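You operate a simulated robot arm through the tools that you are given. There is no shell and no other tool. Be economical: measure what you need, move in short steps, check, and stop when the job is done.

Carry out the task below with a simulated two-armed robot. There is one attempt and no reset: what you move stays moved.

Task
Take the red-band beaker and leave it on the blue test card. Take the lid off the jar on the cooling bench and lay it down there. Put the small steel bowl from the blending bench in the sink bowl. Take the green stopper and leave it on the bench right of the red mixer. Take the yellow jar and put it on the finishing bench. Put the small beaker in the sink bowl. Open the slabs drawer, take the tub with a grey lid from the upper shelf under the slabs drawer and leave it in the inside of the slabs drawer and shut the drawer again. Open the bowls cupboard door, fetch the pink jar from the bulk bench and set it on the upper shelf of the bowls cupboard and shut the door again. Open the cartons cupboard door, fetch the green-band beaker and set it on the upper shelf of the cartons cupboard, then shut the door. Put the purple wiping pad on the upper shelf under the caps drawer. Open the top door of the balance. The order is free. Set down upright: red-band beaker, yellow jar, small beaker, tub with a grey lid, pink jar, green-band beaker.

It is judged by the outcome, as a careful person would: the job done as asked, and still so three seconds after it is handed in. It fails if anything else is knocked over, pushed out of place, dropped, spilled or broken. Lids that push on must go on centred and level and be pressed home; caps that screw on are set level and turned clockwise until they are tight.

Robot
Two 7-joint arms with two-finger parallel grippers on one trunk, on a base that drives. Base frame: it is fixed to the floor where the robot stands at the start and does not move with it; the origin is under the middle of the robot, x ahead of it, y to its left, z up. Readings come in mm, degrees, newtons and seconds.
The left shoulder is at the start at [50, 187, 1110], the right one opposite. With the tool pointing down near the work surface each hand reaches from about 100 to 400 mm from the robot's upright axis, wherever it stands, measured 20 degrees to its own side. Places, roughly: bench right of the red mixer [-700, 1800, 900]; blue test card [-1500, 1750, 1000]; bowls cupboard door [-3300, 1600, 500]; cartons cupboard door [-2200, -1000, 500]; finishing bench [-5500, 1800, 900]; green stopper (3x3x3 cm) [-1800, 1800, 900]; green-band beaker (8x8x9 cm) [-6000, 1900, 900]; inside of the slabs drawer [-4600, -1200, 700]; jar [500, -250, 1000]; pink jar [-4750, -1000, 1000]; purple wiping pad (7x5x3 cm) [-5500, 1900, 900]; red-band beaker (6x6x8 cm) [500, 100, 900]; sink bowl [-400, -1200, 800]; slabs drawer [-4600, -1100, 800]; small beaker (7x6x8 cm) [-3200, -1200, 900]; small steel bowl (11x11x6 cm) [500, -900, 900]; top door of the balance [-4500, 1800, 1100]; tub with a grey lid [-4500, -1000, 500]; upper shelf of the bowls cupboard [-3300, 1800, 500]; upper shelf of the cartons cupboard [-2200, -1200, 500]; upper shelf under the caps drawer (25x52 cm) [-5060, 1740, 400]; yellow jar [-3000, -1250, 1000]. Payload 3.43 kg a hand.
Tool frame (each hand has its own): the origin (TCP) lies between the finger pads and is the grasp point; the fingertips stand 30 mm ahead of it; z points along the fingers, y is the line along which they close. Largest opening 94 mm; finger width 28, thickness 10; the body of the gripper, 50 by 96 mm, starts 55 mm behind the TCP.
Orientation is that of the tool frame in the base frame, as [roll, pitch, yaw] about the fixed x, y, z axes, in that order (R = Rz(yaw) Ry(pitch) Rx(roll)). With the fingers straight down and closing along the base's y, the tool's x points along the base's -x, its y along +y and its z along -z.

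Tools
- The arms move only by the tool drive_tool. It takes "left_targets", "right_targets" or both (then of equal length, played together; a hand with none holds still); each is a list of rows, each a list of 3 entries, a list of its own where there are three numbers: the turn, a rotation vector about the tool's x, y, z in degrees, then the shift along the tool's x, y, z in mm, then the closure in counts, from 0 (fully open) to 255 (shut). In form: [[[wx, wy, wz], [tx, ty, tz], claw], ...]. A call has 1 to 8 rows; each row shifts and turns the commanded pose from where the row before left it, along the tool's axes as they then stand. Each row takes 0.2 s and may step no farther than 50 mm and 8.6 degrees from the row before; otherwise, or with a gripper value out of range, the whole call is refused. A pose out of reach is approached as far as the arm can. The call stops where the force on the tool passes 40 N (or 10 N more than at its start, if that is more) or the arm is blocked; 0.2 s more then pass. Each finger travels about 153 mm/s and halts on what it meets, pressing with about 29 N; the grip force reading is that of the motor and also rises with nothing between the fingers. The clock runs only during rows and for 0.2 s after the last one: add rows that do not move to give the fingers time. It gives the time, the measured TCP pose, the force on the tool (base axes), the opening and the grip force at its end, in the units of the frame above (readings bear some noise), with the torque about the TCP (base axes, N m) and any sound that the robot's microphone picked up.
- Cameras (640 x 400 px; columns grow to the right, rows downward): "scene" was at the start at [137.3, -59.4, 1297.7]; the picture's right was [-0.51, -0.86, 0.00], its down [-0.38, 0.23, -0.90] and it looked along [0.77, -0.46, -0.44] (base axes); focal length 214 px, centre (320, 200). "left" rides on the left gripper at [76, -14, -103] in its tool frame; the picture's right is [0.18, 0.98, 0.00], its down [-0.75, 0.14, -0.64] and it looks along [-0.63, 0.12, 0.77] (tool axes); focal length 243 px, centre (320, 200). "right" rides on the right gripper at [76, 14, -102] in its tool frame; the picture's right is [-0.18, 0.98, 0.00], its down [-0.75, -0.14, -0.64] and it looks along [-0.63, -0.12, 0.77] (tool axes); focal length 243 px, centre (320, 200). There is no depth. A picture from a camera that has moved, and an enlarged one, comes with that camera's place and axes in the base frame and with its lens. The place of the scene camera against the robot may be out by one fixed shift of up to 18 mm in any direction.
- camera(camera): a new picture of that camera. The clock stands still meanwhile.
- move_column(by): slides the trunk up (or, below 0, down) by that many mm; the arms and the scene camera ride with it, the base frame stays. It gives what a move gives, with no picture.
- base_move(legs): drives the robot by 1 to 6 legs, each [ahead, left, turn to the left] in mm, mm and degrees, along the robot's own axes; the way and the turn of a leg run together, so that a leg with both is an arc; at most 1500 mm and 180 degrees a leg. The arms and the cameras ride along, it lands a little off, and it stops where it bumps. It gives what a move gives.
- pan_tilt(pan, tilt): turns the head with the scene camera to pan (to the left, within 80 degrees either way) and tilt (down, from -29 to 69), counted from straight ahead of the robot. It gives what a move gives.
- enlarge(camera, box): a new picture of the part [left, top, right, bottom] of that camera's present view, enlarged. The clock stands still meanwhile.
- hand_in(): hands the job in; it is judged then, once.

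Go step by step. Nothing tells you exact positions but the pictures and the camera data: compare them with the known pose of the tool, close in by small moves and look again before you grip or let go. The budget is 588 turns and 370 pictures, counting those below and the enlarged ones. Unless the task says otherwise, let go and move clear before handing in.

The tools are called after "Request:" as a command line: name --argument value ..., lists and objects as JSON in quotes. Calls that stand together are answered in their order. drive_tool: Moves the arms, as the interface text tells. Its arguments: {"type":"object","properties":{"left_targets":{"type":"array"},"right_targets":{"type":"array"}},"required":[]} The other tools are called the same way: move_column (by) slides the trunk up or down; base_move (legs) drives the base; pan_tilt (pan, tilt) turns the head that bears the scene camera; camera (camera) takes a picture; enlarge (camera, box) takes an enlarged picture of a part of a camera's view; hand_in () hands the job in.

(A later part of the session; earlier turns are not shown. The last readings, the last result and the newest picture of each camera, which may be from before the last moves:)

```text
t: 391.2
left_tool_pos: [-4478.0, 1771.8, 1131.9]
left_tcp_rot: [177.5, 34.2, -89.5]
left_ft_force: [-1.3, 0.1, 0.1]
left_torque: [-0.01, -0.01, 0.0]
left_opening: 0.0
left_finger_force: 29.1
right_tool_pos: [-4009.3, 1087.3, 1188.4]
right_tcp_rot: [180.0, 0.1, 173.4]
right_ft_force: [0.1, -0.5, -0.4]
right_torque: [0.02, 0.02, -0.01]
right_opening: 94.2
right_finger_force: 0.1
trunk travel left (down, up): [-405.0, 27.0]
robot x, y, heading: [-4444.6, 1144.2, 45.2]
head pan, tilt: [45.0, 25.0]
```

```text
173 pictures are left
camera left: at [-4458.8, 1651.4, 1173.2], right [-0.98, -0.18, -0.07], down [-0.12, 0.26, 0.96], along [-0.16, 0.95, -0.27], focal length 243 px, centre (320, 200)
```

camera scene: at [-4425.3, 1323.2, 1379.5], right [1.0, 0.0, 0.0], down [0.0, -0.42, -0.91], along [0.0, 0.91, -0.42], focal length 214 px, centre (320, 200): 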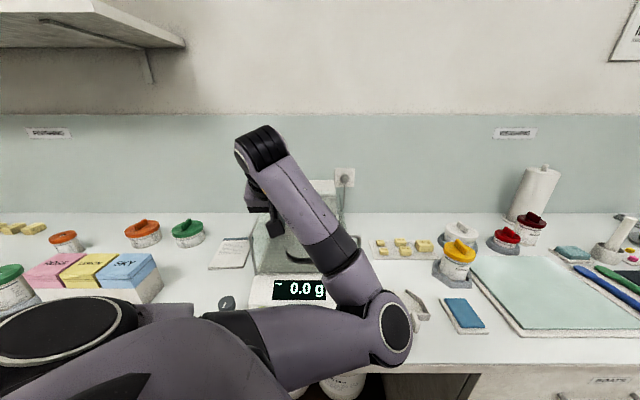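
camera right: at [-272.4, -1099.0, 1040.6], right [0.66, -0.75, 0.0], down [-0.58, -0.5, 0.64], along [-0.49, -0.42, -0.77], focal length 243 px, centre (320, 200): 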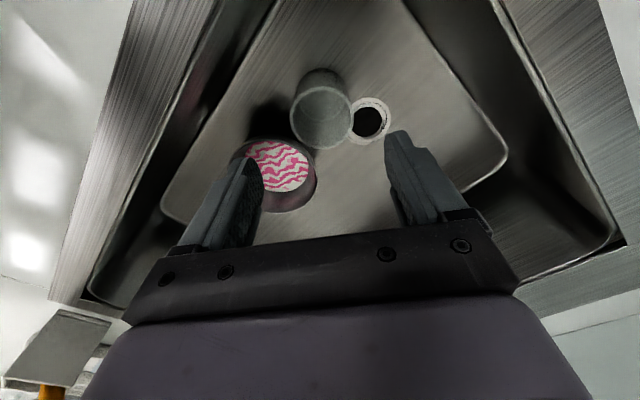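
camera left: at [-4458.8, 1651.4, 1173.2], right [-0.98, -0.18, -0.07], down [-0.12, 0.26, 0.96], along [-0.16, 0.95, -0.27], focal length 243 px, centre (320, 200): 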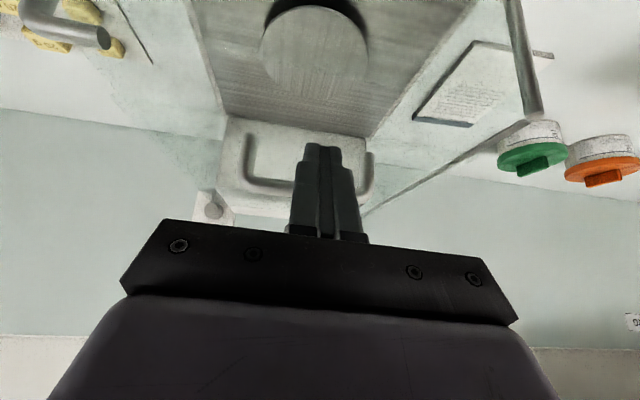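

Bar ends now both visible; bar at y≈1789. Continue pushing.

Request:
drive_tool --left_targets '[[[0, 0, 0], [-6.6, 0, 4.5], 255], [[0, 0, 0], [-6.6, 0, 4.5], 255], [[0, 0, 0], [-6.6, 0, 4.5], 255], [[0, 0, 0], [-6.6, 0, 4.5], 255]]'

Request:
camera --camera "left"

```text
t: 392.2
left_tool_pos: [-4479.2, 1805.0, 1131.6]
left_tcp_rot: [177.7, 34.2, -89.5]
left_ft_force: [0.3, 0.0, -0.1]
left_torque: [0.04, 0.0, 0.0]
left_opening: 0.4
left_finger_force: 29.0
right_tool_pos: [-4009.9, 1088.4, 1188.3]
right_tcp_rot: [180.0, 0.1, 173.4]
right_ft_force: [0.1, 0.6, 0.3]
right_torque: [-0.01, 0.04, 0.0]
right_opening: 94.0
right_finger_force: 0.1
trunk travel left (down, up): [-405.0, 27.0]
robot x, y, heading: [-4440.2, 1138.5, 45.2]
head pan, tilt: [45.0, 25.0]
```

```text
172 pictures are left
camera left: at [-4459.3, 1683.2, 1173.4], right [-0.98, -0.18, -0.07], down [-0.12, 0.26, 0.96], along [-0.16, 0.95, -0.27], focal length 243 px, centre (320, 200)
```

left: 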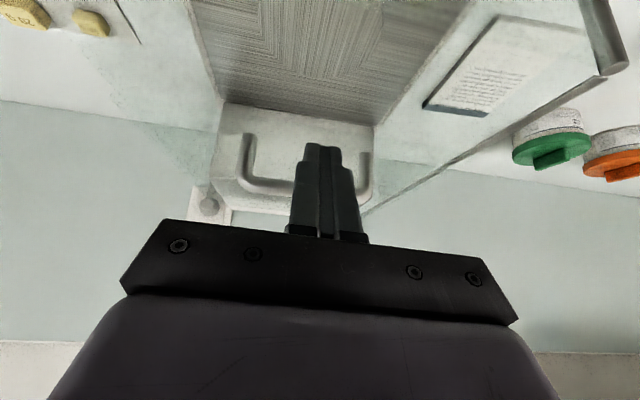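

The handle keeps its place relative to the fingertip while I move — the door is sliding back. Continue.

Request:
drive_tool --left_targets '[[[0, 0, 0], [-6.6, 0, 4.5], 255], [[0, 0, 0], [-6.6, 0, 4.5], 255], [[0, 0, 0], [-6.6, 0, 4.5], 255], [[0, 0, 0], [-6.6, 0, 4.5], 255], [[0, 0, 0], [-6.6, 0, 4.5], 255], [[0, 0, 0], [-6.6, 0, 4.5], 255]]'

Request:
camera --camera "left"

Request:
camera --camera "scene"

```text
t: 393.6
left_tool_pos: [-4480.1, 1850.3, 1132.8]
left_tcp_rot: [177.5, 34.3, -89.5]
left_ft_force: [0.2, -0.5, 0.2]
left_torque: [-0.02, 0.01, 0.02]
left_opening: 0.0
left_finger_force: 29.6
right_tool_pos: [-4009.7, 1088.0, 1188.1]
right_tcp_rot: [180.0, 0.1, 173.4]
right_ft_force: [-0.3, 0.1, -0.3]
right_torque: [-0.01, -0.01, 0.01]
right_opening: 93.7
right_finger_force: 0.0
trunk travel left (down, up): [-405.0, 27.0]
robot x, y, heading: [-4442.7, 1140.9, 45.3]
head pan, tilt: [45.0, 25.0]
```

```text
171 pictures are left
camera left: at [-4460.5, 1730.6, 1173.5], right [-0.98, -0.18, -0.07], down [-0.12, 0.26, 0.96], along [-0.16, 0.95, -0.27], focal length 243 px, centre (320, 200)
```

left: 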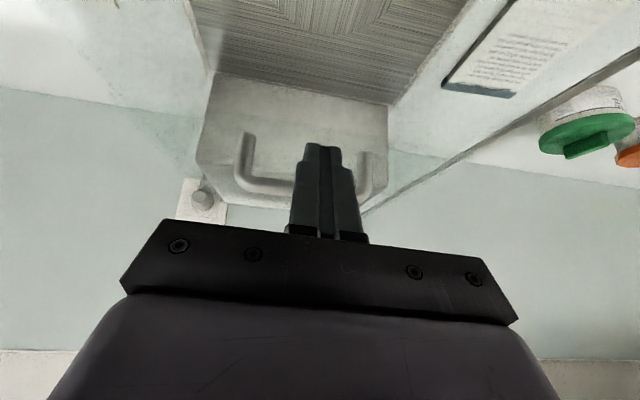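

```text
170 pictures are left
camera scene: at [-4400.4, 1262.9, 1379.6], right [1.0, 0.0, 0.0], down [0.0, -0.42, -0.91], along [0.0, 0.91, -0.42], focal length 214 px, centre (320, 200)
```

scene: 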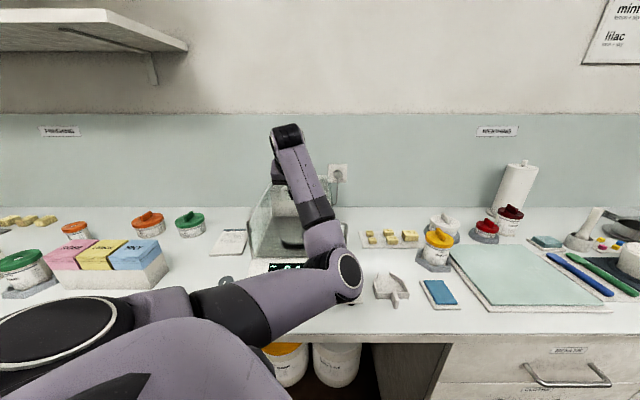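

Request:
drive_tool --left_targets '[[[0, 0, 0], [-6.6, 0, 4.5], 255], [[0, 0, 0], [-6.6, 0, 4.5], 255], [[0, 0, 0], [-6.6, 0, 4.5], 255], [[0, 0, 0], [-6.6, 0, 4.5], 255], [[0, 0, 0], [-6.6, 0, 4.5], 255], [[0, 0, 0], [-6.6, 0, 4.5], 255]]'

Request:
camera --camera "left"

```text
t: 395.0
left_tool_pos: [-4482.6, 1900.0, 1132.1]
left_tcp_rot: [177.6, 34.2, -89.5]
left_ft_force: [-0.3, 0.3, -0.3]
left_torque: [-0.01, 0.0, 0.01]
left_opening: 0.0
left_finger_force: 28.4
right_tool_pos: [-4009.6, 1088.5, 1189.0]
right_tcp_rot: [-180.0, 0.2, 173.4]
right_ft_force: [0.3, 0.8, -0.1]
right_torque: [0.02, -0.01, 0.01]
right_opening: 94.1
right_finger_force: 0.0
trunk travel left (down, up): [-405.0, 27.0]
robot x, y, heading: [-4439.2, 1140.0, 44.9]
head pan, tilt: [45.0, 25.0]
```

```text
169 pictures are left
camera left: at [-4462.1, 1778.9, 1173.5], right [-0.98, -0.18, -0.07], down [-0.12, 0.26, 0.96], along [-0.16, 0.95, -0.27], focal length 243 px, centre (320, 200)
```

left: 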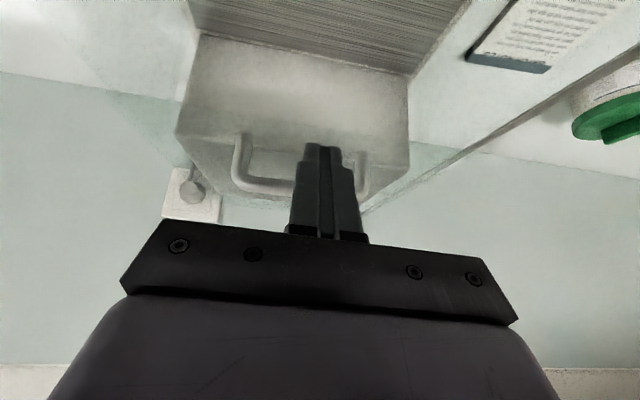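

Request:
drive_tool --left_targets '[[[0, 0, 0], [-6.6, 0, 4.5], 255], [[0, 0, 0], [-6.6, 0, 4.5], 255], [[0, 0, 0], [-6.6, 0, 4.5], 255], [[0, 0, 0], [0, 0, 0], 255]]'

Request:
camera --camera "left"

```text
t: 396.0
left_tool_pos: [-4482.3, 1919.8, 1130.7]
left_tcp_rot: [177.6, 33.8, -89.5]
left_ft_force: [0.1, -21.8, -9.8]
left_torque: [-0.44, 0.12, 0.11]
left_opening: 0.0
left_finger_force: 29.0
right_tool_pos: [-4010.6, 1087.0, 1188.6]
right_tcp_rot: [179.8, 0.1, 173.4]
right_ft_force: [0.7, -0.1, -0.5]
right_torque: [0.02, 0.03, 0.02]
right_opening: 93.9
right_finger_force: 0.0
trunk travel left (down, up): [-405.0, 27.0]
robot x, y, heading: [-4443.5, 1140.2, 45.0]
head pan, tilt: [45.0, 25.0]
```

```text
168 pictures are left
camera left: at [-4462.5, 1800.5, 1172.9], right [-0.98, -0.18, -0.07], down [-0.12, 0.27, 0.96], along [-0.16, 0.95, -0.28], focal length 243 px, centre (320, 200)
```

left: 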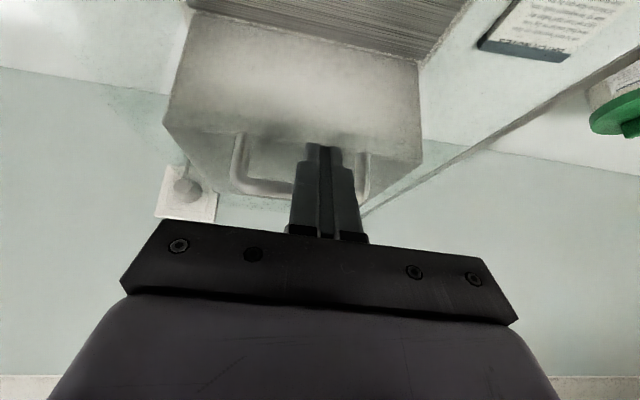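

End stop reached: the top door is fully open. Withdraw the hand back and up, then retreat.

Request:
drive_tool --left_targets '[[[0, 0, 0], [10, 0, -7], 255], [[0, 0, 0], [16, 0, -11], 255], [[0, 0, 0], [-15, 0, -30], 255], [[0, 0, 0], [-15, 0, -40], 255], [[0, 0, 0], [0, 0, -45], 255], [[0, 0, 0], [0, 0, -45], 255]]'

Request:
base_move --legs '[[-200, -200, 0]]'

Request:
enlarge --camera "scene" --box '[230, 120, 400, 250]'

Request:
camera --camera "left"

```text
t: 397.4
left_tool_pos: [-4474.9, 1825.9, 1282.0]
left_tcp_rot: [177.7, 34.2, -89.5]
left_ft_force: [0.1, -0.5, 0.1]
left_torque: [-0.03, -0.03, -0.01]
left_opening: 0.0
left_finger_force: 29.3
right_tool_pos: [-4010.4, 1088.1, 1188.4]
right_tcp_rot: [179.9, 0.1, 173.4]
right_ft_force: [0.4, -0.6, 0.4]
right_torque: [0.02, -0.02, -0.01]
right_opening: 93.9
right_finger_force: 0.1
trunk travel left (down, up): [-405.0, 27.0]
robot x, y, heading: [-4443.8, 1142.6, 45.2]
head pan, tilt: [45.0, 25.0]
```

```text
t: 399.8
left_tool_pos: [-4474.8, 1545.0, 1280.9]
left_tcp_rot: [177.6, 34.2, -89.3]
left_ft_force: [0.5, 0.8, -0.1]
left_torque: [0.02, -0.01, 0.0]
left_opening: 0.1
left_finger_force: 28.7
right_tool_pos: [-4007.3, 807.6, 1187.6]
right_tcp_rot: [179.8, 0.1, 173.5]
right_ft_force: [-0.1, -0.5, -0.2]
right_torque: [-0.01, 0.0, 0.01]
right_opening: 93.8
right_finger_force: 0.2
trunk travel left (down, up): [-405.0, 27.0]
robot x, y, heading: [-4440.7, 856.4, 45.2]
head pan, tilt: [45.0, 25.0]
```

```text
3.08 times, centred on (315, 185) of scene
camera zoom: at [-4398.2, 980.8, 1379.6], right [1.0, 0.0, 0.0], down [0.0, -0.42, -0.91], along [0.0, 0.91, -0.42], focal length 660 px, centre (335, 246)
```

zoom: 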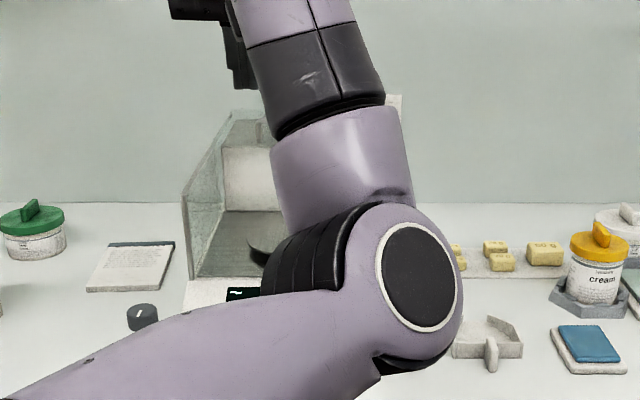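

```text
166 pictures are left
camera left: at [-4454.1, 1424.7, 1321.6], right [-0.98, -0.19, -0.07], down [-0.12, 0.26, 0.96], along [-0.16, 0.95, -0.27], focal length 243 px, centre (320, 200)
```

left: 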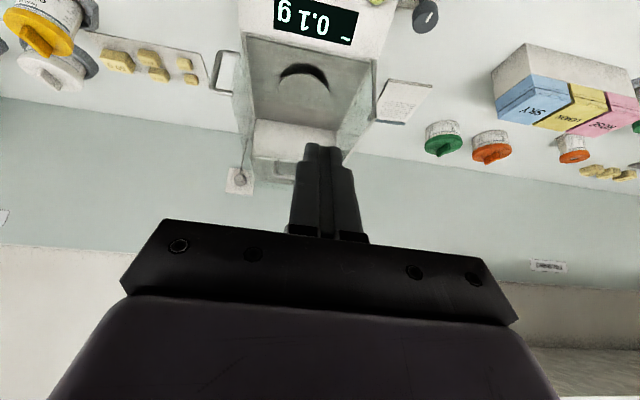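

The top door is open (handle at the back). Next the green-band beaker at the far left end. Tidy the left arm while retreating, then drive there.

Request:
drive_tool --left_targets '[[[0, 8.5, 0], [20, 0, 0], 100], [[0, 8.5, 0], [30, 0, 0], 0], [[0, 8.5, 0], [40, 0, 0], 0], [[2.3, 8.5, 0], [40, 0, 0], 0], [[0, 0, 8], [40, -20, 10], 0], [[0, 0, 8], [30, -30, 10], 0], [[0, 0, 8], [0, -40, 10], 0], [[0, 0, 8], [0, -40, 10], 0]]'

Request:
drive_tool --left_targets '[[[0, 0, 8], [0, -40, 0], 0], [[0, 0, 5], [0, -40, 20], 0], [[0, 0, 0], [0, -40, 30], 0], [[0, 0, 0], [0, 0, 40], 0]]'

Request:
move_column --by -80

Request:
base_move --legs '[[-900, 900, 0], [0, 0, 40]]'

Request:
pan_tilt --pan 30 --tilt 25

Request:
camera --camera "scene"

```text
refused: row 4 steps farther than a row can; nothing moved
```

```text
t: 400.8
left_tool_pos: [-4358.3, 1589.0, 1192.5]
left_tcp_rot: [169.2, 32.7, -104.8]
left_ft_force: [-1.0, 0.6, 0.5]
left_torque: [-0.01, 0.02, 0.0]
left_opening: 93.9
left_finger_force: 0.0
right_tool_pos: [-4007.5, 809.0, 1189.1]
right_tcp_rot: [179.9, 0.1, 173.6]
right_ft_force: [-0.1, 0.2, 0.3]
right_torque: [0.04, 0.01, -0.03]
right_opening: 93.9
right_finger_force: 0.0
trunk travel left (down, up): [-405.0, 27.0]
robot x, y, heading: [-4440.2, 860.7, 45.4]
head pan, tilt: [45.0, 25.0]
```

```text
t: 402.0
left_tool_pos: [-4359.7, 1587.3, 1114.4]
left_tcp_rot: [169.0, 32.7, -104.8]
left_ft_force: [0.7, 0.2, -0.2]
left_torque: [-0.03, -0.02, 0.0]
left_opening: 94.1
left_finger_force: 0.1
right_tool_pos: [-4007.2, 807.3, 1108.2]
right_tcp_rot: [179.9, 0.1, 173.5]
right_ft_force: [-0.8, -0.3, 0.7]
right_torque: [-0.02, 0.01, 0.03]
right_opening: 93.8
right_finger_force: 0.0
trunk travel left (down, up): [-325.0, 107.0]
robot x, y, heading: [-4438.8, 860.3, 45.3]
head pan, tilt: [45.0, 25.0]
```

```text
t: 412.2
left_tool_pos: [-6127.0, 1465.1, 1113.1]
left_tcp_rot: [169.0, 32.7, -64.6]
left_ft_force: [0.2, -0.3, -0.6]
left_torque: [0.0, -0.01, 0.0]
left_opening: 94.1
left_finger_force: 0.0
right_tool_pos: [-5354.4, 1096.4, 1108.5]
right_tcp_rot: [-180.0, 0.1, -146.3]
right_ft_force: [-0.8, -0.6, 0.1]
right_torque: [-0.02, -0.02, 0.02]
right_opening: 93.8
right_finger_force: 0.0
trunk travel left (down, up): [-325.0, 107.0]
robot x, y, heading: [-5715.6, 857.3, 85.5]
head pan, tilt: [45.0, 25.0]
```

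```text
t: 412.9
left_tool_pos: [-6127.1, 1465.6, 1112.6]
left_tcp_rot: [169.0, 32.8, -64.6]
left_ft_force: [1.0, -0.6, 0.1]
left_torque: [0.02, 0.01, 0.0]
left_opening: 93.9
left_finger_force: 0.0
right_tool_pos: [-5352.9, 1096.7, 1109.2]
right_tcp_rot: [-180.0, 0.1, -146.3]
right_ft_force: [-0.1, -1.0, -0.5]
right_torque: [0.03, 0.02, 0.02]
right_opening: 94.3
right_finger_force: 0.1
trunk travel left (down, up): [-325.0, 107.0]
robot x, y, heading: [-5718.9, 858.9, 85.5]
head pan, tilt: [30.0, 25.0]
```

```text
165 pictures are left
camera scene: at [-5753.0, 986.8, 1299.6], right [0.9, 0.43, 0.0], down [0.18, -0.38, -0.91], along [-0.39, 0.82, -0.42], focal length 214 px, centre (320, 200)
```

scene: 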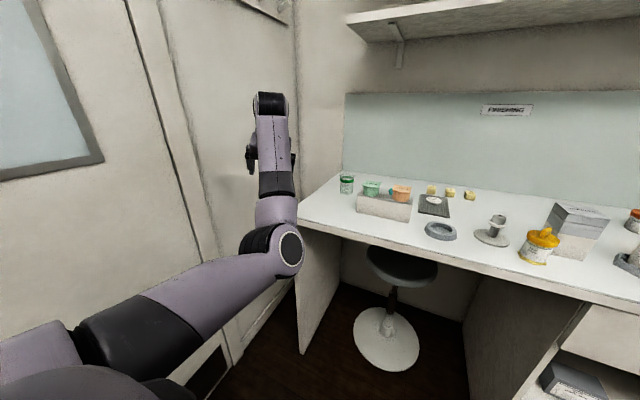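

Green-band beaker stands at the far left end of the bench, about (-6010,1910). I turn and straighten the left hand's orientation.

Request:
base_move --legs '[[0, 0, -30.5], [80, 200, 0]]'

Request:
drive_tool --left_targets '[[[5.5, 0, -7.5], [0, 0, 0], 0], [[5.5, 0, -7.5], [0, 0, 0], 0]]'

Request:
pan_tilt --pan 45 --tilt 30

Request:
camera --camera "scene"

Request:
camera --camera "left"

```text
t: 416.8
left_tool_pos: [-5879.0, 1767.1, 1113.0]
left_tcp_rot: [168.9, 32.7, -95.1]
left_ft_force: [0.8, 0.1, 0.1]
left_torque: [0.02, -0.03, 0.01]
left_opening: 94.0
left_finger_force: 0.1
right_tool_pos: [-5400.2, 1058.3, 1109.3]
right_tcp_rot: [-179.9, 0.1, -176.8]
right_ft_force: [0.0, -0.3, -0.9]
right_torque: [0.02, 0.0, 0.02]
right_opening: 93.7
right_finger_force: 0.1
trunk travel left (down, up): [-325.0, 107.0]
robot x, y, heading: [-5834.8, 1037.5, 54.9]
head pan, tilt: [30.0, 25.0]
```

```text
refused: row 1 steps farther than a row can; nothing moved
```

```text
t: 417.6
left_tool_pos: [-5878.0, 1768.7, 1112.4]
left_tcp_rot: [169.0, 32.7, -95.2]
left_ft_force: [0.1, 0.6, -0.7]
left_torque: [0.0, -0.02, -0.01]
left_opening: 93.8
left_finger_force: 0.1
right_tool_pos: [-5399.7, 1057.9, 1109.1]
right_tcp_rot: [180.0, 0.1, -176.9]
right_ft_force: [-0.3, 0.2, 0.2]
right_torque: [0.01, -0.01, -0.01]
right_opening: 93.9
right_finger_force: 0.0
trunk travel left (down, up): [-325.0, 107.0]
robot x, y, heading: [-5833.6, 1038.8, 55.0]
head pan, tilt: [45.0, 30.0]
```

```text
164 pictures are left
camera scene: at [-5816.6, 1162.0, 1291.6], right [0.99, 0.17, 0.0], down [0.09, -0.49, -0.87], along [-0.15, 0.85, -0.5], focal length 214 px, centre (320, 200)
```

scene: 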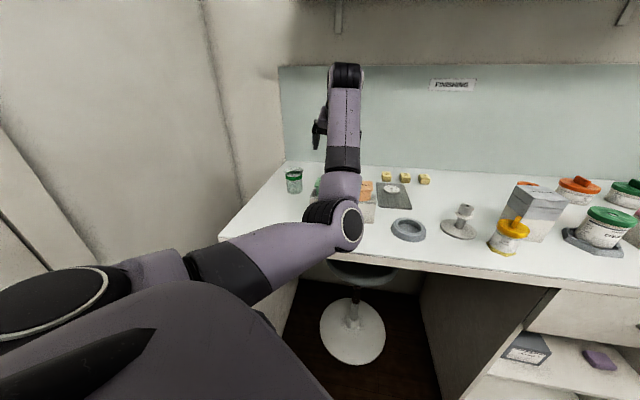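

```text
163 pictures are left
camera left: at [-5855.8, 1648.6, 1154.9], right [-0.98, -0.17, 0.06], down [0.01, 0.28, 0.96], along [-0.18, 0.94, -0.27], focal length 243 px, centre (320, 200)
```

left: 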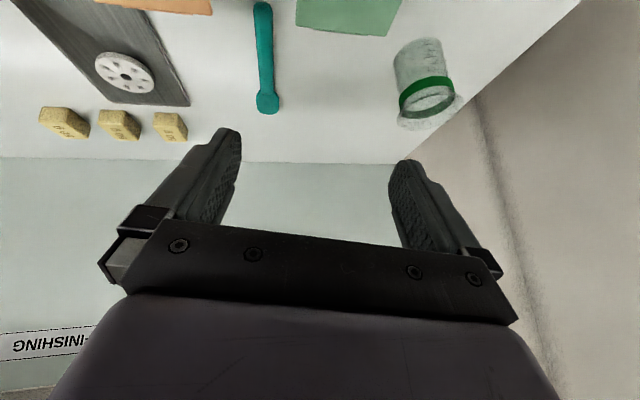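

Beaker located at (-6027,1858). Straighten the hand orientation, pull it back, and move the base in.

Request:
drive_tool --left_targets '[[[3.7, 0, -5], [40, 0, -26], 0], [[3.7, 0, -5], [40, 0, -26], 0], [[3.6, 0, -5], [40, 0, -26], 0]]'

Request:
base_move --legs '[[124, 106, 0]]'

Request:
camera --camera "left"

```text
t: 418.4
left_tool_pos: [-5883.2, 1629.5, 1112.3]
left_tcp_rot: [-170.6, 33.1, -76.1]
left_ft_force: [0.4, 0.1, -0.2]
left_torque: [-0.02, 0.0, -0.01]
left_opening: 94.1
left_finger_force: 0.2
right_tool_pos: [-5400.2, 1059.3, 1108.7]
right_tcp_rot: [-179.9, 0.1, -176.9]
right_ft_force: [-0.5, 0.6, 0.5]
right_torque: [0.02, 0.01, 0.01]
right_opening: 93.8
right_finger_force: 0.1
trunk travel left (down, up): [-325.0, 107.0]
robot x, y, heading: [-5836.4, 1037.0, 54.8]
head pan, tilt: [45.0, 30.0]
```

```text
t: 419.9
left_tool_pos: [-5895.4, 1793.6, 1114.5]
left_tcp_rot: [-170.3, 33.3, -76.1]
left_ft_force: [-0.4, -0.1, -0.8]
left_torque: [0.01, -0.04, -0.03]
left_opening: 93.9
left_finger_force: 0.1
right_tool_pos: [-5414.9, 1221.1, 1107.5]
right_tcp_rot: [180.0, 0.1, -176.7]
right_ft_force: [-0.8, 0.3, -0.6]
right_torque: [0.0, 0.0, 0.01]
right_opening: 94.1
right_finger_force: 0.1
trunk travel left (down, up): [-325.0, 107.0]
robot x, y, heading: [-5848.7, 1199.3, 54.9]
head pan, tilt: [45.0, 30.0]
```

```text
162 pictures are left
camera left: at [-5869.7, 1674.9, 1158.7], right [-0.93, -0.29, -0.24], down [-0.31, 0.23, 0.92], along [-0.22, 0.93, -0.3], focal length 243 px, centre (320, 200)
```

left: 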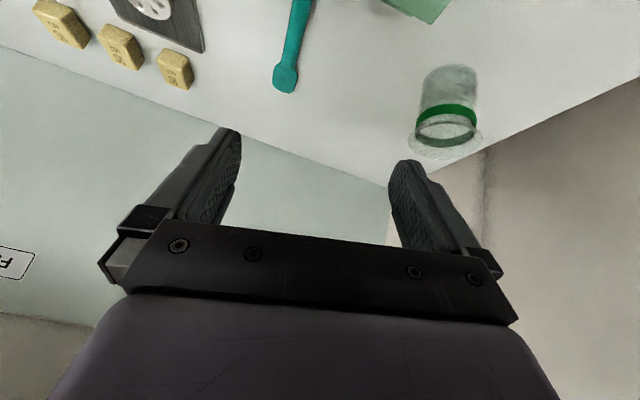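

Fix the roll and move to a pre-grasp in front of the beaker.

Request:
drive_tool --left_targets '[[[-4.9, 0, 0], [0, 0, 0], 0], [[-4.8, 0, 0], [0, 0, 0], 0], [[0, 0, 0], [3.5, 37.6, 29], 0], [[0, 0, 0], [3.5, 37.6, 29], 0], [[0, 0, 0], [3.5, 37.6, 29], 0]]'

Request:
camera --camera "left"

Request:
camera --camera "scene"

```text
t: 421.1
left_tool_pos: [-6014.2, 1802.6, 1035.0]
left_tcp_rot: [179.9, 33.2, -76.2]
left_ft_force: [0.2, 0.5, 0.4]
left_torque: [0.02, -0.01, -0.02]
left_opening: 94.2
left_finger_force: 0.0
right_tool_pos: [-5415.1, 1221.3, 1107.5]
right_tcp_rot: [180.0, 0.1, -176.7]
right_ft_force: [1.1, 0.2, 0.4]
right_torque: [0.01, 0.01, 0.01]
right_opening: 93.8
right_finger_force: 0.0
trunk travel left (down, up): [-325.0, 107.0]
robot x, y, heading: [-5850.0, 1198.6, 54.9]
head pan, tilt: [45.0, 30.0]
```

```text
161 pictures are left
camera left: at [-5972.6, 1689.2, 1079.9], right [-0.92, -0.39, -0.1], down [-0.2, 0.24, 0.95], along [-0.34, 0.89, -0.3], focal length 243 px, centre (320, 200)
```

left: 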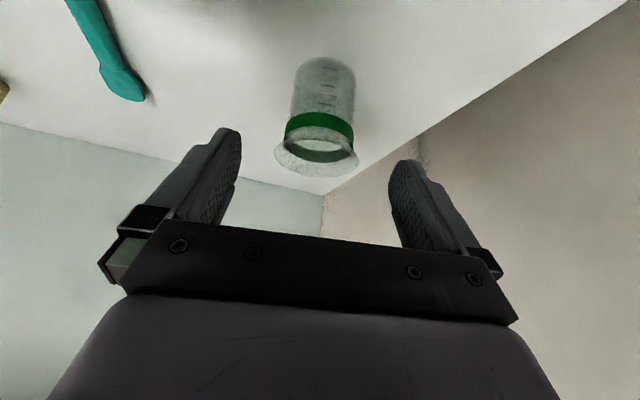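

```text
160 pictures are left
camera scene: at [-5831.9, 1324.5, 1291.6], right [0.98, 0.17, 0.0], down [0.09, -0.49, -0.87], along [-0.15, 0.85, -0.5], focal length 214 px, centre (320, 200)
```

scene: 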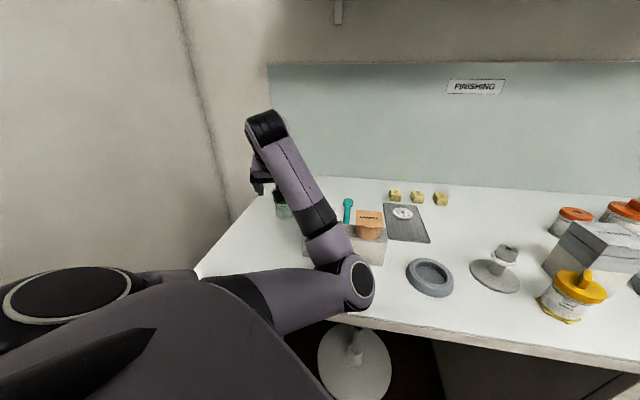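

Well aligned: advance 100 mm along the fingers and grip.

Request:
drive_tool --left_targets '[[[0, 0, 0], [1, 0, 30], 0], [[0, 0, 0], [1, 0, 30], 0], [[0, 0, 0], [1, 0, 25], 0], [[0, 0, 0], [0, 0, 15], 0], [[0, 0, 0], [0, 0, 0], 60], [[0, 0, 0], [0, 0, 0], 120], [[0, 0, 0], [0, 0, 0], 200], [[0, 0, 0], [0, 0, 0], 200]]'

Request:
camera --camera "left"

```text
t: 423.1
left_tool_pos: [-6016.2, 1856.0, 980.8]
left_tcp_rot: [-176.1, 36.2, -74.4]
left_ft_force: [0.1, 0.1, 0.7]
left_torque: [0.0, 0.02, -0.04]
left_opening: 73.5
left_finger_force: 29.1
right_tool_pos: [-5413.3, 1212.0, 1106.1]
right_tcp_rot: [179.4, 0.2, -176.9]
right_ft_force: [0.1, 0.1, -0.2]
right_torque: [-0.02, 0.01, 0.03]
right_opening: 94.2
right_finger_force: 0.0
trunk travel left (down, up): [-325.0, 107.0]
robot x, y, heading: [-5847.3, 1195.9, 55.0]
head pan, tilt: [45.0, 30.0]
stopped in row 8 (left hand): the arm was blocked; the commanded pose is now the measured one
```

```text
159 pictures are left
camera left: at [-5975.6, 1739.0, 1019.6], right [-0.91, -0.37, -0.16], down [-0.24, 0.18, 0.95], along [-0.32, 0.91, -0.25], focal length 243 px, centre (320, 200)
```

left: 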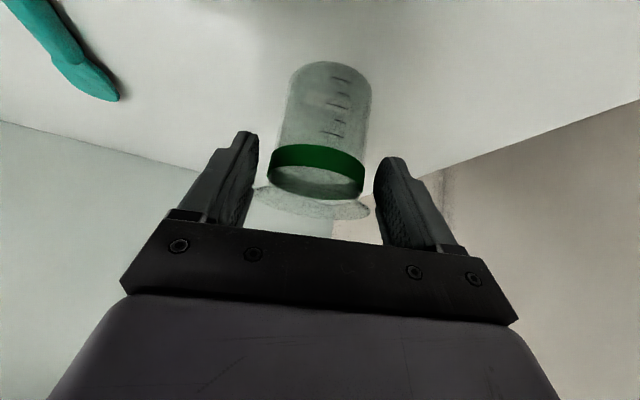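

Request:
camera --camera "scene"

Request:
pan_tilt --pan 60 --tilt 45

Request:
camera --camera "scene"

```text
158 pictures are left
camera scene: at [-5830.1, 1314.4, 1290.6], right [0.99, 0.17, 0.0], down [0.08, -0.48, -0.87], along [-0.15, 0.86, -0.49], focal length 214 px, centre (320, 200)
```

scene: 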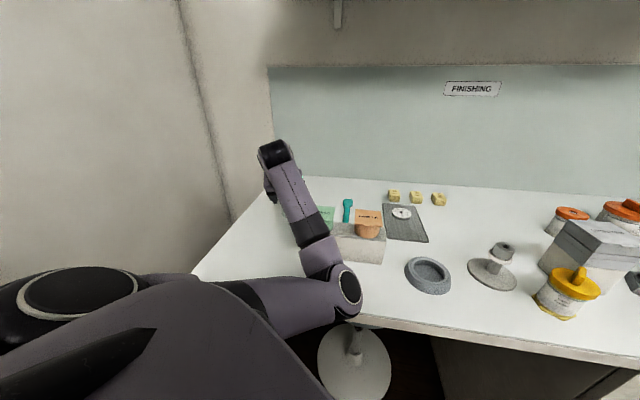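

```text
t: 423.9
left_tool_pos: [-6016.3, 1854.8, 981.1]
left_tcp_rot: [-176.7, 36.0, -74.5]
left_ft_force: [3.2, -1.5, 7.9]
left_torque: [-0.14, -0.15, 0.06]
left_opening: 73.6
left_finger_force: 29.2
right_tool_pos: [-5412.9, 1213.3, 1106.5]
right_tcp_rot: [179.4, -0.1, -176.9]
right_ft_force: [-0.3, -0.9, -0.3]
right_torque: [0.01, -0.02, 0.03]
right_opening: 94.0
right_finger_force: 0.0
trunk travel left (down, up): [-325.0, 107.0]
robot x, y, heading: [-5847.0, 1202.8, 54.8]
head pan, tilt: [60.0, 45.0]
```

```text
157 pictures are left
camera scene: at [-5847.1, 1300.5, 1269.9], right [0.91, 0.42, 0.0], down [0.29, -0.64, -0.71], along [-0.3, 0.65, -0.7], focal length 214 px, centre (320, 200)
```

scene: 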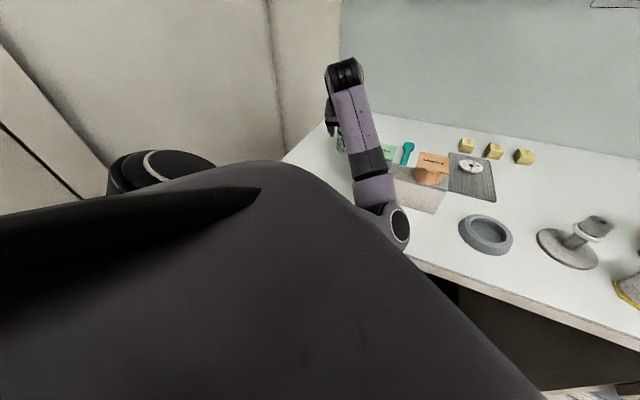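

The elbow is pressing on the bench edge; the fingers do hold the beaker's rim (73 mm). Raise the trunk 60 mm to lift elbow and beaker together, then check.

Request:
move_column --by 60

Request:
camera --camera "left"

```text
t: 424.9
left_tool_pos: [-6020.8, 1861.3, 1032.9]
left_tcp_rot: [-177.1, 35.3, -74.5]
left_ft_force: [-0.5, -0.2, -1.0]
left_torque: [-0.03, 0.0, -0.01]
left_opening: 73.6
left_finger_force: 29.2
right_tool_pos: [-5414.8, 1221.0, 1169.0]
right_tcp_rot: [179.9, 0.1, -176.8]
right_ft_force: [0.3, -0.1, -0.5]
right_torque: [-0.01, 0.01, 0.01]
right_opening: 94.1
right_finger_force: 0.0
trunk travel left (down, up): [-385.0, 47.0]
robot x, y, heading: [-5847.8, 1201.1, 55.2]
head pan, tilt: [60.0, 45.0]
```

```text
156 pictures are left
camera left: at [-5979.7, 1745.7, 1072.7], right [-0.91, -0.38, -0.15], down [-0.23, 0.19, 0.95], along [-0.33, 0.91, -0.27], focal length 243 px, centre (320, 200)
```

left: 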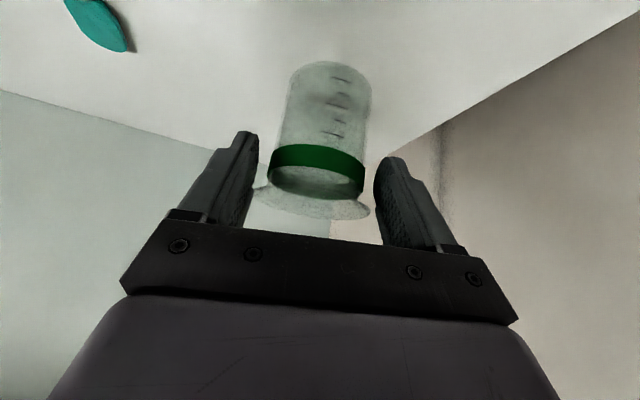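

It holds, but only by the lip edge. With the elbow now clear I set it back down, open, go deeper, and regrip on the body.

Request:
drive_tool --left_targets '[[[-3, 0, 0], [14, 0, 20], 200], [[0, 0, 0], [11, 0, 16], 200], [[0, 0, 0], [3, 0, 4], 200], [[0, 0, 0], [1.5, 0, 2], 200], [[0, 0, 0], [0, 0, 0], 200]]'

```text
t: 426.1
left_tool_pos: [-6018.9, 1861.5, 982.4]
left_tcp_rot: [-180.0, 35.6, -74.5]
left_ft_force: [-0.4, -0.2, 3.2]
left_torque: [0.13, -0.08, -0.03]
left_opening: 73.4
left_finger_force: 28.6
right_tool_pos: [-5414.3, 1219.9, 1168.8]
right_tcp_rot: [179.9, 0.1, -176.8]
right_ft_force: [0.5, 0.2, 0.9]
right_torque: [0.0, -0.03, -0.03]
right_opening: 94.3
right_finger_force: 0.1
trunk travel left (down, up): [-385.0, 47.0]
robot x, y, heading: [-5844.6, 1199.7, 54.9]
head pan, tilt: [60.0, 45.0]
```

Request:
drive_tool --left_targets '[[[0, 0, 0], [0, 0, 0], 60], [[0, 0, 0], [0, 0, 0], 0], [[0, 0, 0], [0, 0, 0], 0], [[0, 0, 0], [8, 0, 14], 0], [[0, 0, 0], [8, 0, 14], 0]]'

Request:
camera --camera "left"

```text
t: 427.3
left_tool_pos: [-6020.1, 1864.9, 948.5]
left_tcp_rot: [180.0, 35.4, -74.5]
left_ft_force: [0.3, -0.4, 0.4]
left_torque: [0.04, -0.01, -0.01]
left_opening: 94.2
left_finger_force: 0.0
right_tool_pos: [-5415.4, 1220.5, 1169.7]
right_tcp_rot: [-180.0, 0.1, -176.8]
right_ft_force: [-0.5, 0.5, 0.3]
right_torque: [0.02, 0.0, 0.0]
right_opening: 94.1
right_finger_force: 0.0
trunk travel left (down, up): [-385.0, 47.0]
robot x, y, heading: [-5846.5, 1199.0, 55.0]
head pan, tilt: [60.0, 45.0]
```

```text
155 pictures are left
camera left: at [-5974.5, 1751.3, 988.9], right [-0.91, -0.41, -0.11], down [-0.2, 0.2, 0.96], along [-0.37, 0.89, -0.26], focal length 243 px, centre (320, 200)
```

left: 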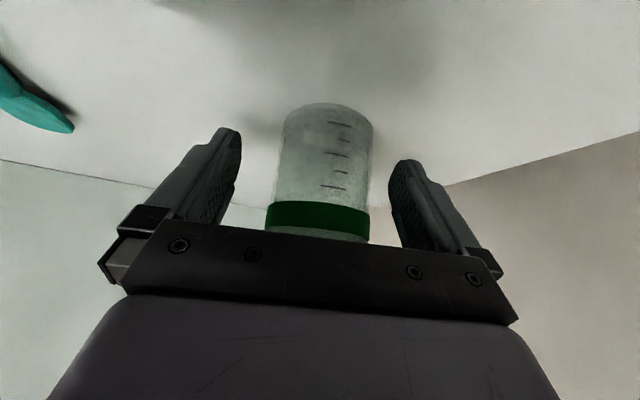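

Request:
drive_tool --left_targets '[[[0, 0, 0], [0, 0, 0], 100], [[0, 0, 0], [0, 0, 0], 160], [[0, 0, 0], [0, 0, 0], 210], [[0, 0, 0], [0, 0, 0], 210], [[0, 0, 0], [-6, 0, -9], 210], [[0, 0, 0], [-15, 0, -22], 210], [[0, 0, 0], [-20, 0, -28], 210]]'

Request:
camera --camera "left"

```text
t: 428.9
left_tool_pos: [-6021.0, 1862.5, 1021.1]
left_tcp_rot: [180.0, 35.2, -74.5]
left_ft_force: [0.0, -0.1, 0.3]
left_torque: [-0.02, 0.0, 0.0]
left_opening: 58.4
left_finger_force: 28.6
right_tool_pos: [-5414.7, 1220.8, 1168.0]
right_tcp_rot: [180.0, 0.1, -176.8]
right_ft_force: [-0.8, -0.1, 0.4]
right_torque: [-0.04, -0.01, 0.03]
right_opening: 94.0
right_finger_force: 0.1
trunk travel left (down, up): [-385.0, 47.0]
robot x, y, heading: [-5849.6, 1199.1, 54.9]
head pan, tilt: [60.0, 45.0]
```

```text
154 pictures are left
camera left: at [-5974.1, 1749.9, 1061.4], right [-0.91, -0.41, -0.11], down [-0.2, 0.2, 0.96], along [-0.37, 0.89, -0.26], focal length 243 px, centre (320, 200)
```

left: 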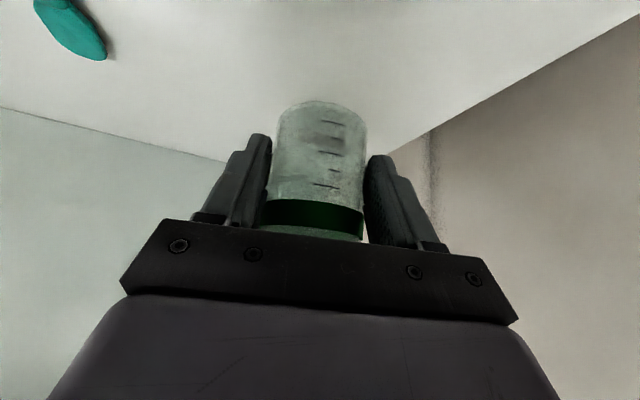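

Solid body grip (58 mm). Retreat and drive to the cartons cupboard at [-2200,-1000], facing it.

Request:
base_move --legs '[[-409, -287, 0], [0, 0, -145], [300, 1250, 0], [300, 1250, 0], [100, 1150, 0]]'

Request:
camera --camera "left"

Request:
pan_tilt --pan 0 --tilt 35

Request:
camera --camera "scene"

```text
t: 469.7
left_tool_pos: [-1683.9, -507.9, 1021.1]
left_tcp_rot: [179.9, 35.4, 140.1]
left_ft_force: [-0.7, -0.7, -0.6]
left_torque: [0.01, -0.01, -0.02]
left_opening: 56.6
left_finger_force: 29.2
right_tool_pos: [-2546.8, -321.1, 1169.2]
right_tcp_rot: [-179.9, 0.1, 37.7]
right_ft_force: [-0.7, 0.0, -0.5]
right_torque: [-0.04, -0.01, 0.02]
right_opening: 93.9
right_finger_force: 0.0
trunk travel left (down, up): [-385.0, 47.0]
robot x, y, heading: [-2203.9, -56.7, -90.4]
head pan, tilt: [60.0, 45.0]
```

```text
153 pictures are left
camera left: at [-1785.9, -441.0, 1061.2], right [0.52, 0.85, -0.11], down [0.28, -0.05, 0.96], along [0.81, -0.52, -0.26], focal length 243 px, centre (320, 200)
```

left: 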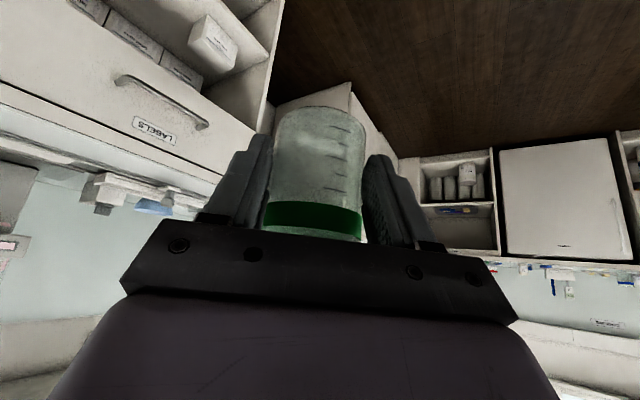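

```text
t: 471.0
left_tool_pos: [-1682.9, -507.9, 1021.0]
left_tcp_rot: [-179.9, 35.3, 140.1]
left_ft_force: [0.5, 0.1, -1.5]
left_torque: [0.03, 0.04, 0.01]
left_opening: 56.5
left_finger_force: 28.5
right_tool_pos: [-2547.9, -321.6, 1168.7]
right_tcp_rot: [-180.0, 0.0, 37.8]
right_ft_force: [-0.7, -0.3, 0.3]
right_torque: [-0.01, -0.01, 0.02]
right_opening: 94.2
right_finger_force: 0.1
trunk travel left (down, up): [-385.0, 47.0]
robot x, y, heading: [-2201.9, -58.8, -90.2]
head pan, tilt: [0.0, 35.0]
```

```text
152 pictures are left
camera scene: at [-2202.2, -217.0, 1343.8], right [-1.0, 0.01, 0.0], down [0.0, 0.57, -0.82], along [-0.01, -0.82, -0.57], focal length 214 px, centre (320, 200)
```

scene: 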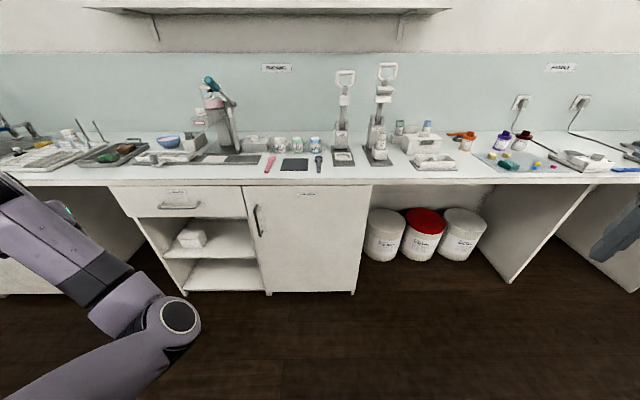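

Cartons cupboard: handle at its right-hand world side (x≈−1918, z≈690), hinge at x≈−2430. I'll open with the right hand: orient it to point straight ahead, bring the left (beaker) in, and lower the trunk.

Request:
drive_tool --left_targets '[[[0, 0, 0], [31.8, -10.8, -22.3], 210], [[0, 0, 0], [31.8, -10.8, -22.3], 210], [[0, 0, 0], [31.8, -10.8, -22.3], 210], [[0, 0, 0], [31.8, -10.8, -22.3], 210], [[0, 0, 0], [31.8, -10.8, -22.3], 210], [[0, 0, 0], [31.8, -10.8, -22.3], 210], [[0, 0, 0], [0, 0, 0], 210]]' --right_targets '[[[0, 0, -7.4], [0, 0, 0], 0], [[0, 0, -7.4], [0, 0, 0], 0], [[0, 0, -7.4], [0, 0, 0], 0], [[0, 0, -7.4], [0, 0, 0], 0], [[0, 0, -7.4], [0, 0, 0], 0], [[0, 0, -7.4], [0, 0, 0], 0], [[0, 0, -7.4], [0, 0, 0], 0]]'

Request:
drive_tool --right_targets '[[[0, -8.2, 0], [0, 0, 0], 0], [[0, -8.2, 0], [0, 0, 0], 0], [[0, -8.2, 0], [0, 0, 0], 0], [[0, -8.2, 0], [0, 0, 0], 0], [[0, -8.2, 0], [0, 0, 0], 0], [[0, -8.2, 0], [0, 0, 0], 0], [[0, -8.2, 0], [0, 0, 0], 0], [[0, -8.2, 0], [0, 0, 0], 0]]'

Request:
drive_tool --right_targets '[[[0, -8.2, 0], [0, 0, 0], 0], [[0, -8.2, 0], [0, 0, 0], 0], [[0, -7.8, 0], [0, 0, 0], 0]]'

Request:
move_column --by -310

```text
t: 472.2
left_tool_pos: [-1813.8, -423.9, 1050.2]
left_tcp_rot: [176.6, 42.7, 143.1]
left_ft_force: [0.1, 0.7, -0.9]
left_torque: [0.01, 0.02, 0.01]
left_opening: 56.4
left_finger_force: 29.1
left hand out of reach, approached as far as the arm can: row 6
right_tool_pos: [-2546.0, -322.0, 1168.9]
right_tcp_rot: [-179.9, 0.0, 73.2]
right_ft_force: [0.1, -0.2, -0.5]
right_torque: [0.02, 0.05, -0.03]
right_opening: 94.0
right_finger_force: 0.1
trunk travel left (down, up): [-385.0, 47.0]
robot x, y, heading: [-2204.0, -57.8, -90.2]
head pan, tilt: [0.0, 35.0]
stopped in row 6 (left hand): the arm was blocked; the commanded pose is now the measured one
```

```text
t: 474.0
left_tool_pos: [-1814.2, -424.6, 1052.1]
left_tcp_rot: [176.6, 42.7, 143.0]
left_ft_force: [-0.6, 0.9, -0.1]
left_torque: [0.01, 0.03, 0.03]
left_opening: 56.5
left_finger_force: 29.1
right_tool_pos: [-2587.2, -381.9, 1260.2]
right_tcp_rot: [-179.9, 65.7, 73.4]
right_ft_force: [-0.1, 0.5, 0.1]
right_torque: [-0.01, 0.01, -0.01]
right_opening: 94.4
right_finger_force: 0.1
right hand out of reach, approached as far as the arm can: row 4, 5, 6, 7, 8
trunk travel left (down, up): [-385.0, 47.0]
robot x, y, heading: [-2198.4, -61.4, -90.3]
head pan, tilt: [0.0, 35.0]
```

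```text
t: 474.8
left_tool_pos: [-1814.8, -424.3, 1050.5]
left_tcp_rot: [176.6, 42.8, 142.9]
left_ft_force: [0.3, 0.2, -1.1]
left_torque: [0.01, 0.04, 0.03]
left_opening: 56.4
left_finger_force: 28.8
right_tool_pos: [-2619.9, -419.6, 1306.4]
right_tcp_rot: [-102.0, 90.0, 151.5]
right_ft_force: [-0.1, -0.3, -0.6]
right_torque: [0.0, -0.03, -0.02]
right_opening: 94.0
right_finger_force: 0.1
right hand out of reach, approached as far as the arm can: row 1, 2, 3
trunk travel left (down, up): [-385.0, 47.0]
robot x, y, heading: [-2196.8, -55.4, -90.3]
head pan, tilt: [0.0, 35.0]
```

```text
t: 477.9
left_tool_pos: [-1814.1, -423.8, 740.6]
left_tcp_rot: [176.6, 42.6, 142.9]
left_ft_force: [-0.2, 0.1, -0.4]
left_torque: [0.01, 0.0, -0.01]
left_opening: 56.3
left_finger_force: 29.3
right_tool_pos: [-2618.7, -418.5, 997.2]
right_tcp_rot: [-176.6, 89.9, 76.7]
right_ft_force: [0.3, 0.7, -0.1]
right_torque: [0.01, -0.01, -0.06]
right_opening: 93.9
right_finger_force: 0.0
trunk travel left (down, up): [-75.0, 357.0]
robot x, y, heading: [-2199.4, -54.2, -90.3]
head pan, tilt: [0.0, 35.0]
```

Now lower the right hand to handle height and square its direction.

Request:
drive_tool --right_targets '[[[-8.4, 0, 0], [30, 0, 0], 0], [[-8.4, 0, 0], [30, 0, 0], 0], [[0, 0, 0], [41, 25, 0], 0], [[0, 0, 0], [41, 25, 0], 0], [[0, 0, 0], [41, 25, 0], 0], [[0, 0, 0], [41, 25, 0], 0], [[0, 0, 0], [41, 25, 0], 0], [[0, 0, 0], [41, 25, 0], 0]]'

Request:
camera --camera "right"

Request:
camera --camera "scene"

```text
t: 479.7
left_tool_pos: [-1813.2, -424.1, 741.2]
left_tcp_rot: [176.6, 42.7, 143.0]
left_ft_force: [0.4, 0.2, -0.7]
left_torque: [0.0, 0.04, 0.0]
left_opening: 56.4
left_finger_force: 29.5
right_tool_pos: [-2534.6, -460.3, 699.8]
right_tcp_rot: [134.3, 89.7, 44.8]
right_ft_force: [0.1, 0.0, 0.0]
right_torque: [-0.01, 0.0, 0.0]
right_opening: 94.0
right_finger_force: 0.1
right hand out of reach, approached as far as the arm can: row 1, 3, 4, 5, 8
trunk travel left (down, up): [-75.0, 357.0]
robot x, y, heading: [-2201.0, -58.2, -90.4]
head pan, tilt: [0.0, 35.0]
```

```text
151 pictures are left
camera right: at [-2521.7, -357.2, 623.9], right [0.98, 0.01, 0.19], down [-0.15, 0.64, 0.75], along [-0.11, -0.77, 0.63], focal length 243 px, centre (320, 200)
```

right: 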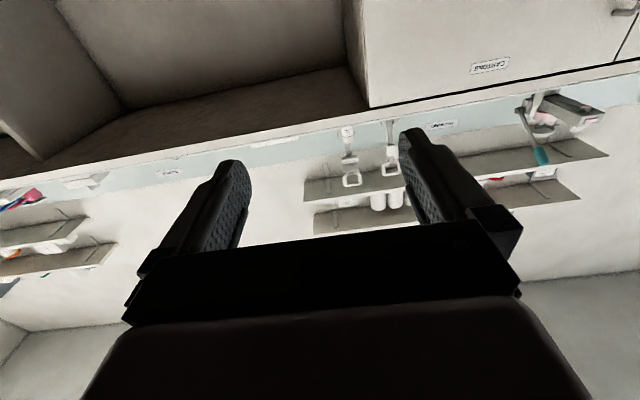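

```text
150 pictures are left
camera scene: at [-2202.4, -217.0, 1033.8], right [-1.0, 0.01, 0.0], down [0.01, 0.57, -0.82], along [-0.01, -0.82, -0.57], focal length 214 px, centre (320, 200)
```

scene: 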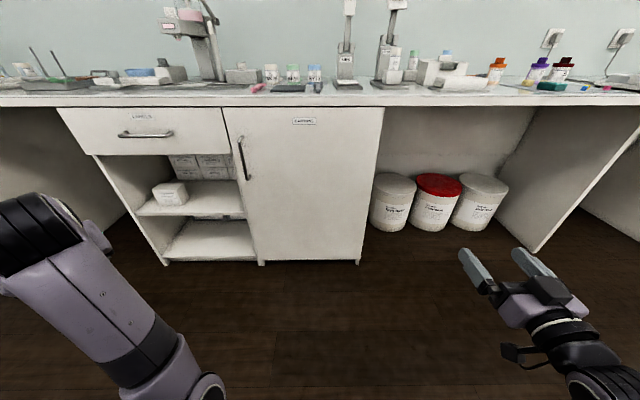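

Handle ≈(-1935, z 631–791). Drive so the right hand is in front of it.

Request:
base_move --legs '[[0, 599, 0], [390, 0, 0]]'

Request:
camera --camera "right"

Request:
pan_tilt --pan -40 --tilt 35

Request:
camera --camera "scene"

```text
t: 487.5
left_tool_pos: [-1225.6, -823.5, 741.1]
left_tcp_rot: [176.6, 42.7, 142.8]
left_ft_force: [0.2, 0.3, -0.4]
left_torque: [0.01, 0.04, -0.01]
left_opening: 56.3
left_finger_force: 29.3
right_tool_pos: [-1946.2, -856.0, 701.2]
right_tcp_rot: [137.5, 89.6, 47.6]
right_ft_force: [-0.1, -0.4, 0.2]
right_torque: [0.0, -0.01, 0.0]
right_opening: 93.8
right_finger_force: 0.1
trunk travel left (down, up): [-75.0, 357.0]
robot x, y, heading: [-1612.6, -452.6, -90.6]
head pan, tilt: [0.0, 35.0]
```

```text
149 pictures are left
camera right: at [-1932.6, -753.6, 624.3], right [0.98, 0.0, 0.19], down [-0.15, 0.64, 0.76], along [-0.12, -0.77, 0.63], focal length 243 px, centre (320, 200)
```

right: 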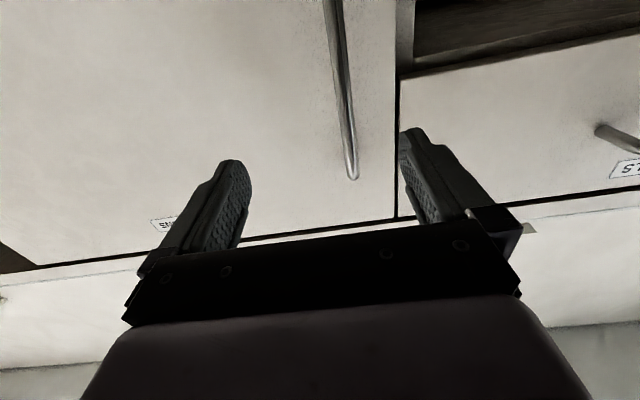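

```text
t: 488.5
left_tool_pos: [-1225.7, -825.0, 740.7]
left_tcp_rot: [176.7, 42.7, 142.7]
left_ft_force: [-0.5, 0.1, -0.2]
left_torque: [0.01, 0.02, 0.02]
left_opening: 56.2
left_finger_force: 28.7
right_tool_pos: [-1945.7, -855.1, 700.8]
right_tcp_rot: [138.2, 89.7, 48.4]
right_ft_force: [-0.2, 0.8, 0.3]
right_torque: [-0.05, -0.01, 0.02]
right_opening: 93.8
right_finger_force: 0.0
trunk travel left (down, up): [-75.0, 357.0]
robot x, y, heading: [-1611.5, -453.6, -90.7]
head pan, tilt: [-40.0, 35.0]
```

```text
148 pictures are left
camera scene: at [-1668.4, -593.5, 1033.8], right [-0.76, 0.65, 0.0], down [0.37, 0.43, -0.82], along [-0.54, -0.62, -0.57], focal length 214 px, centre (320, 200)
```

scene: 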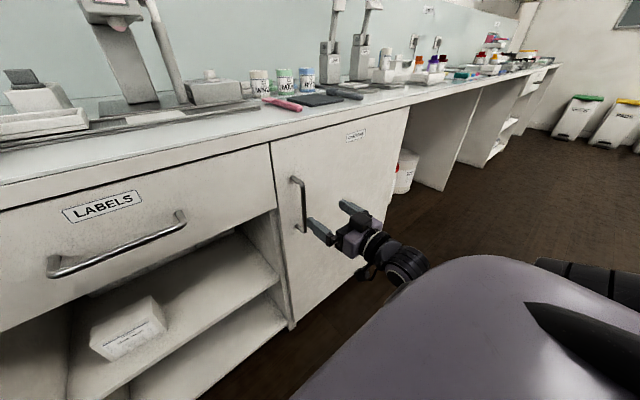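

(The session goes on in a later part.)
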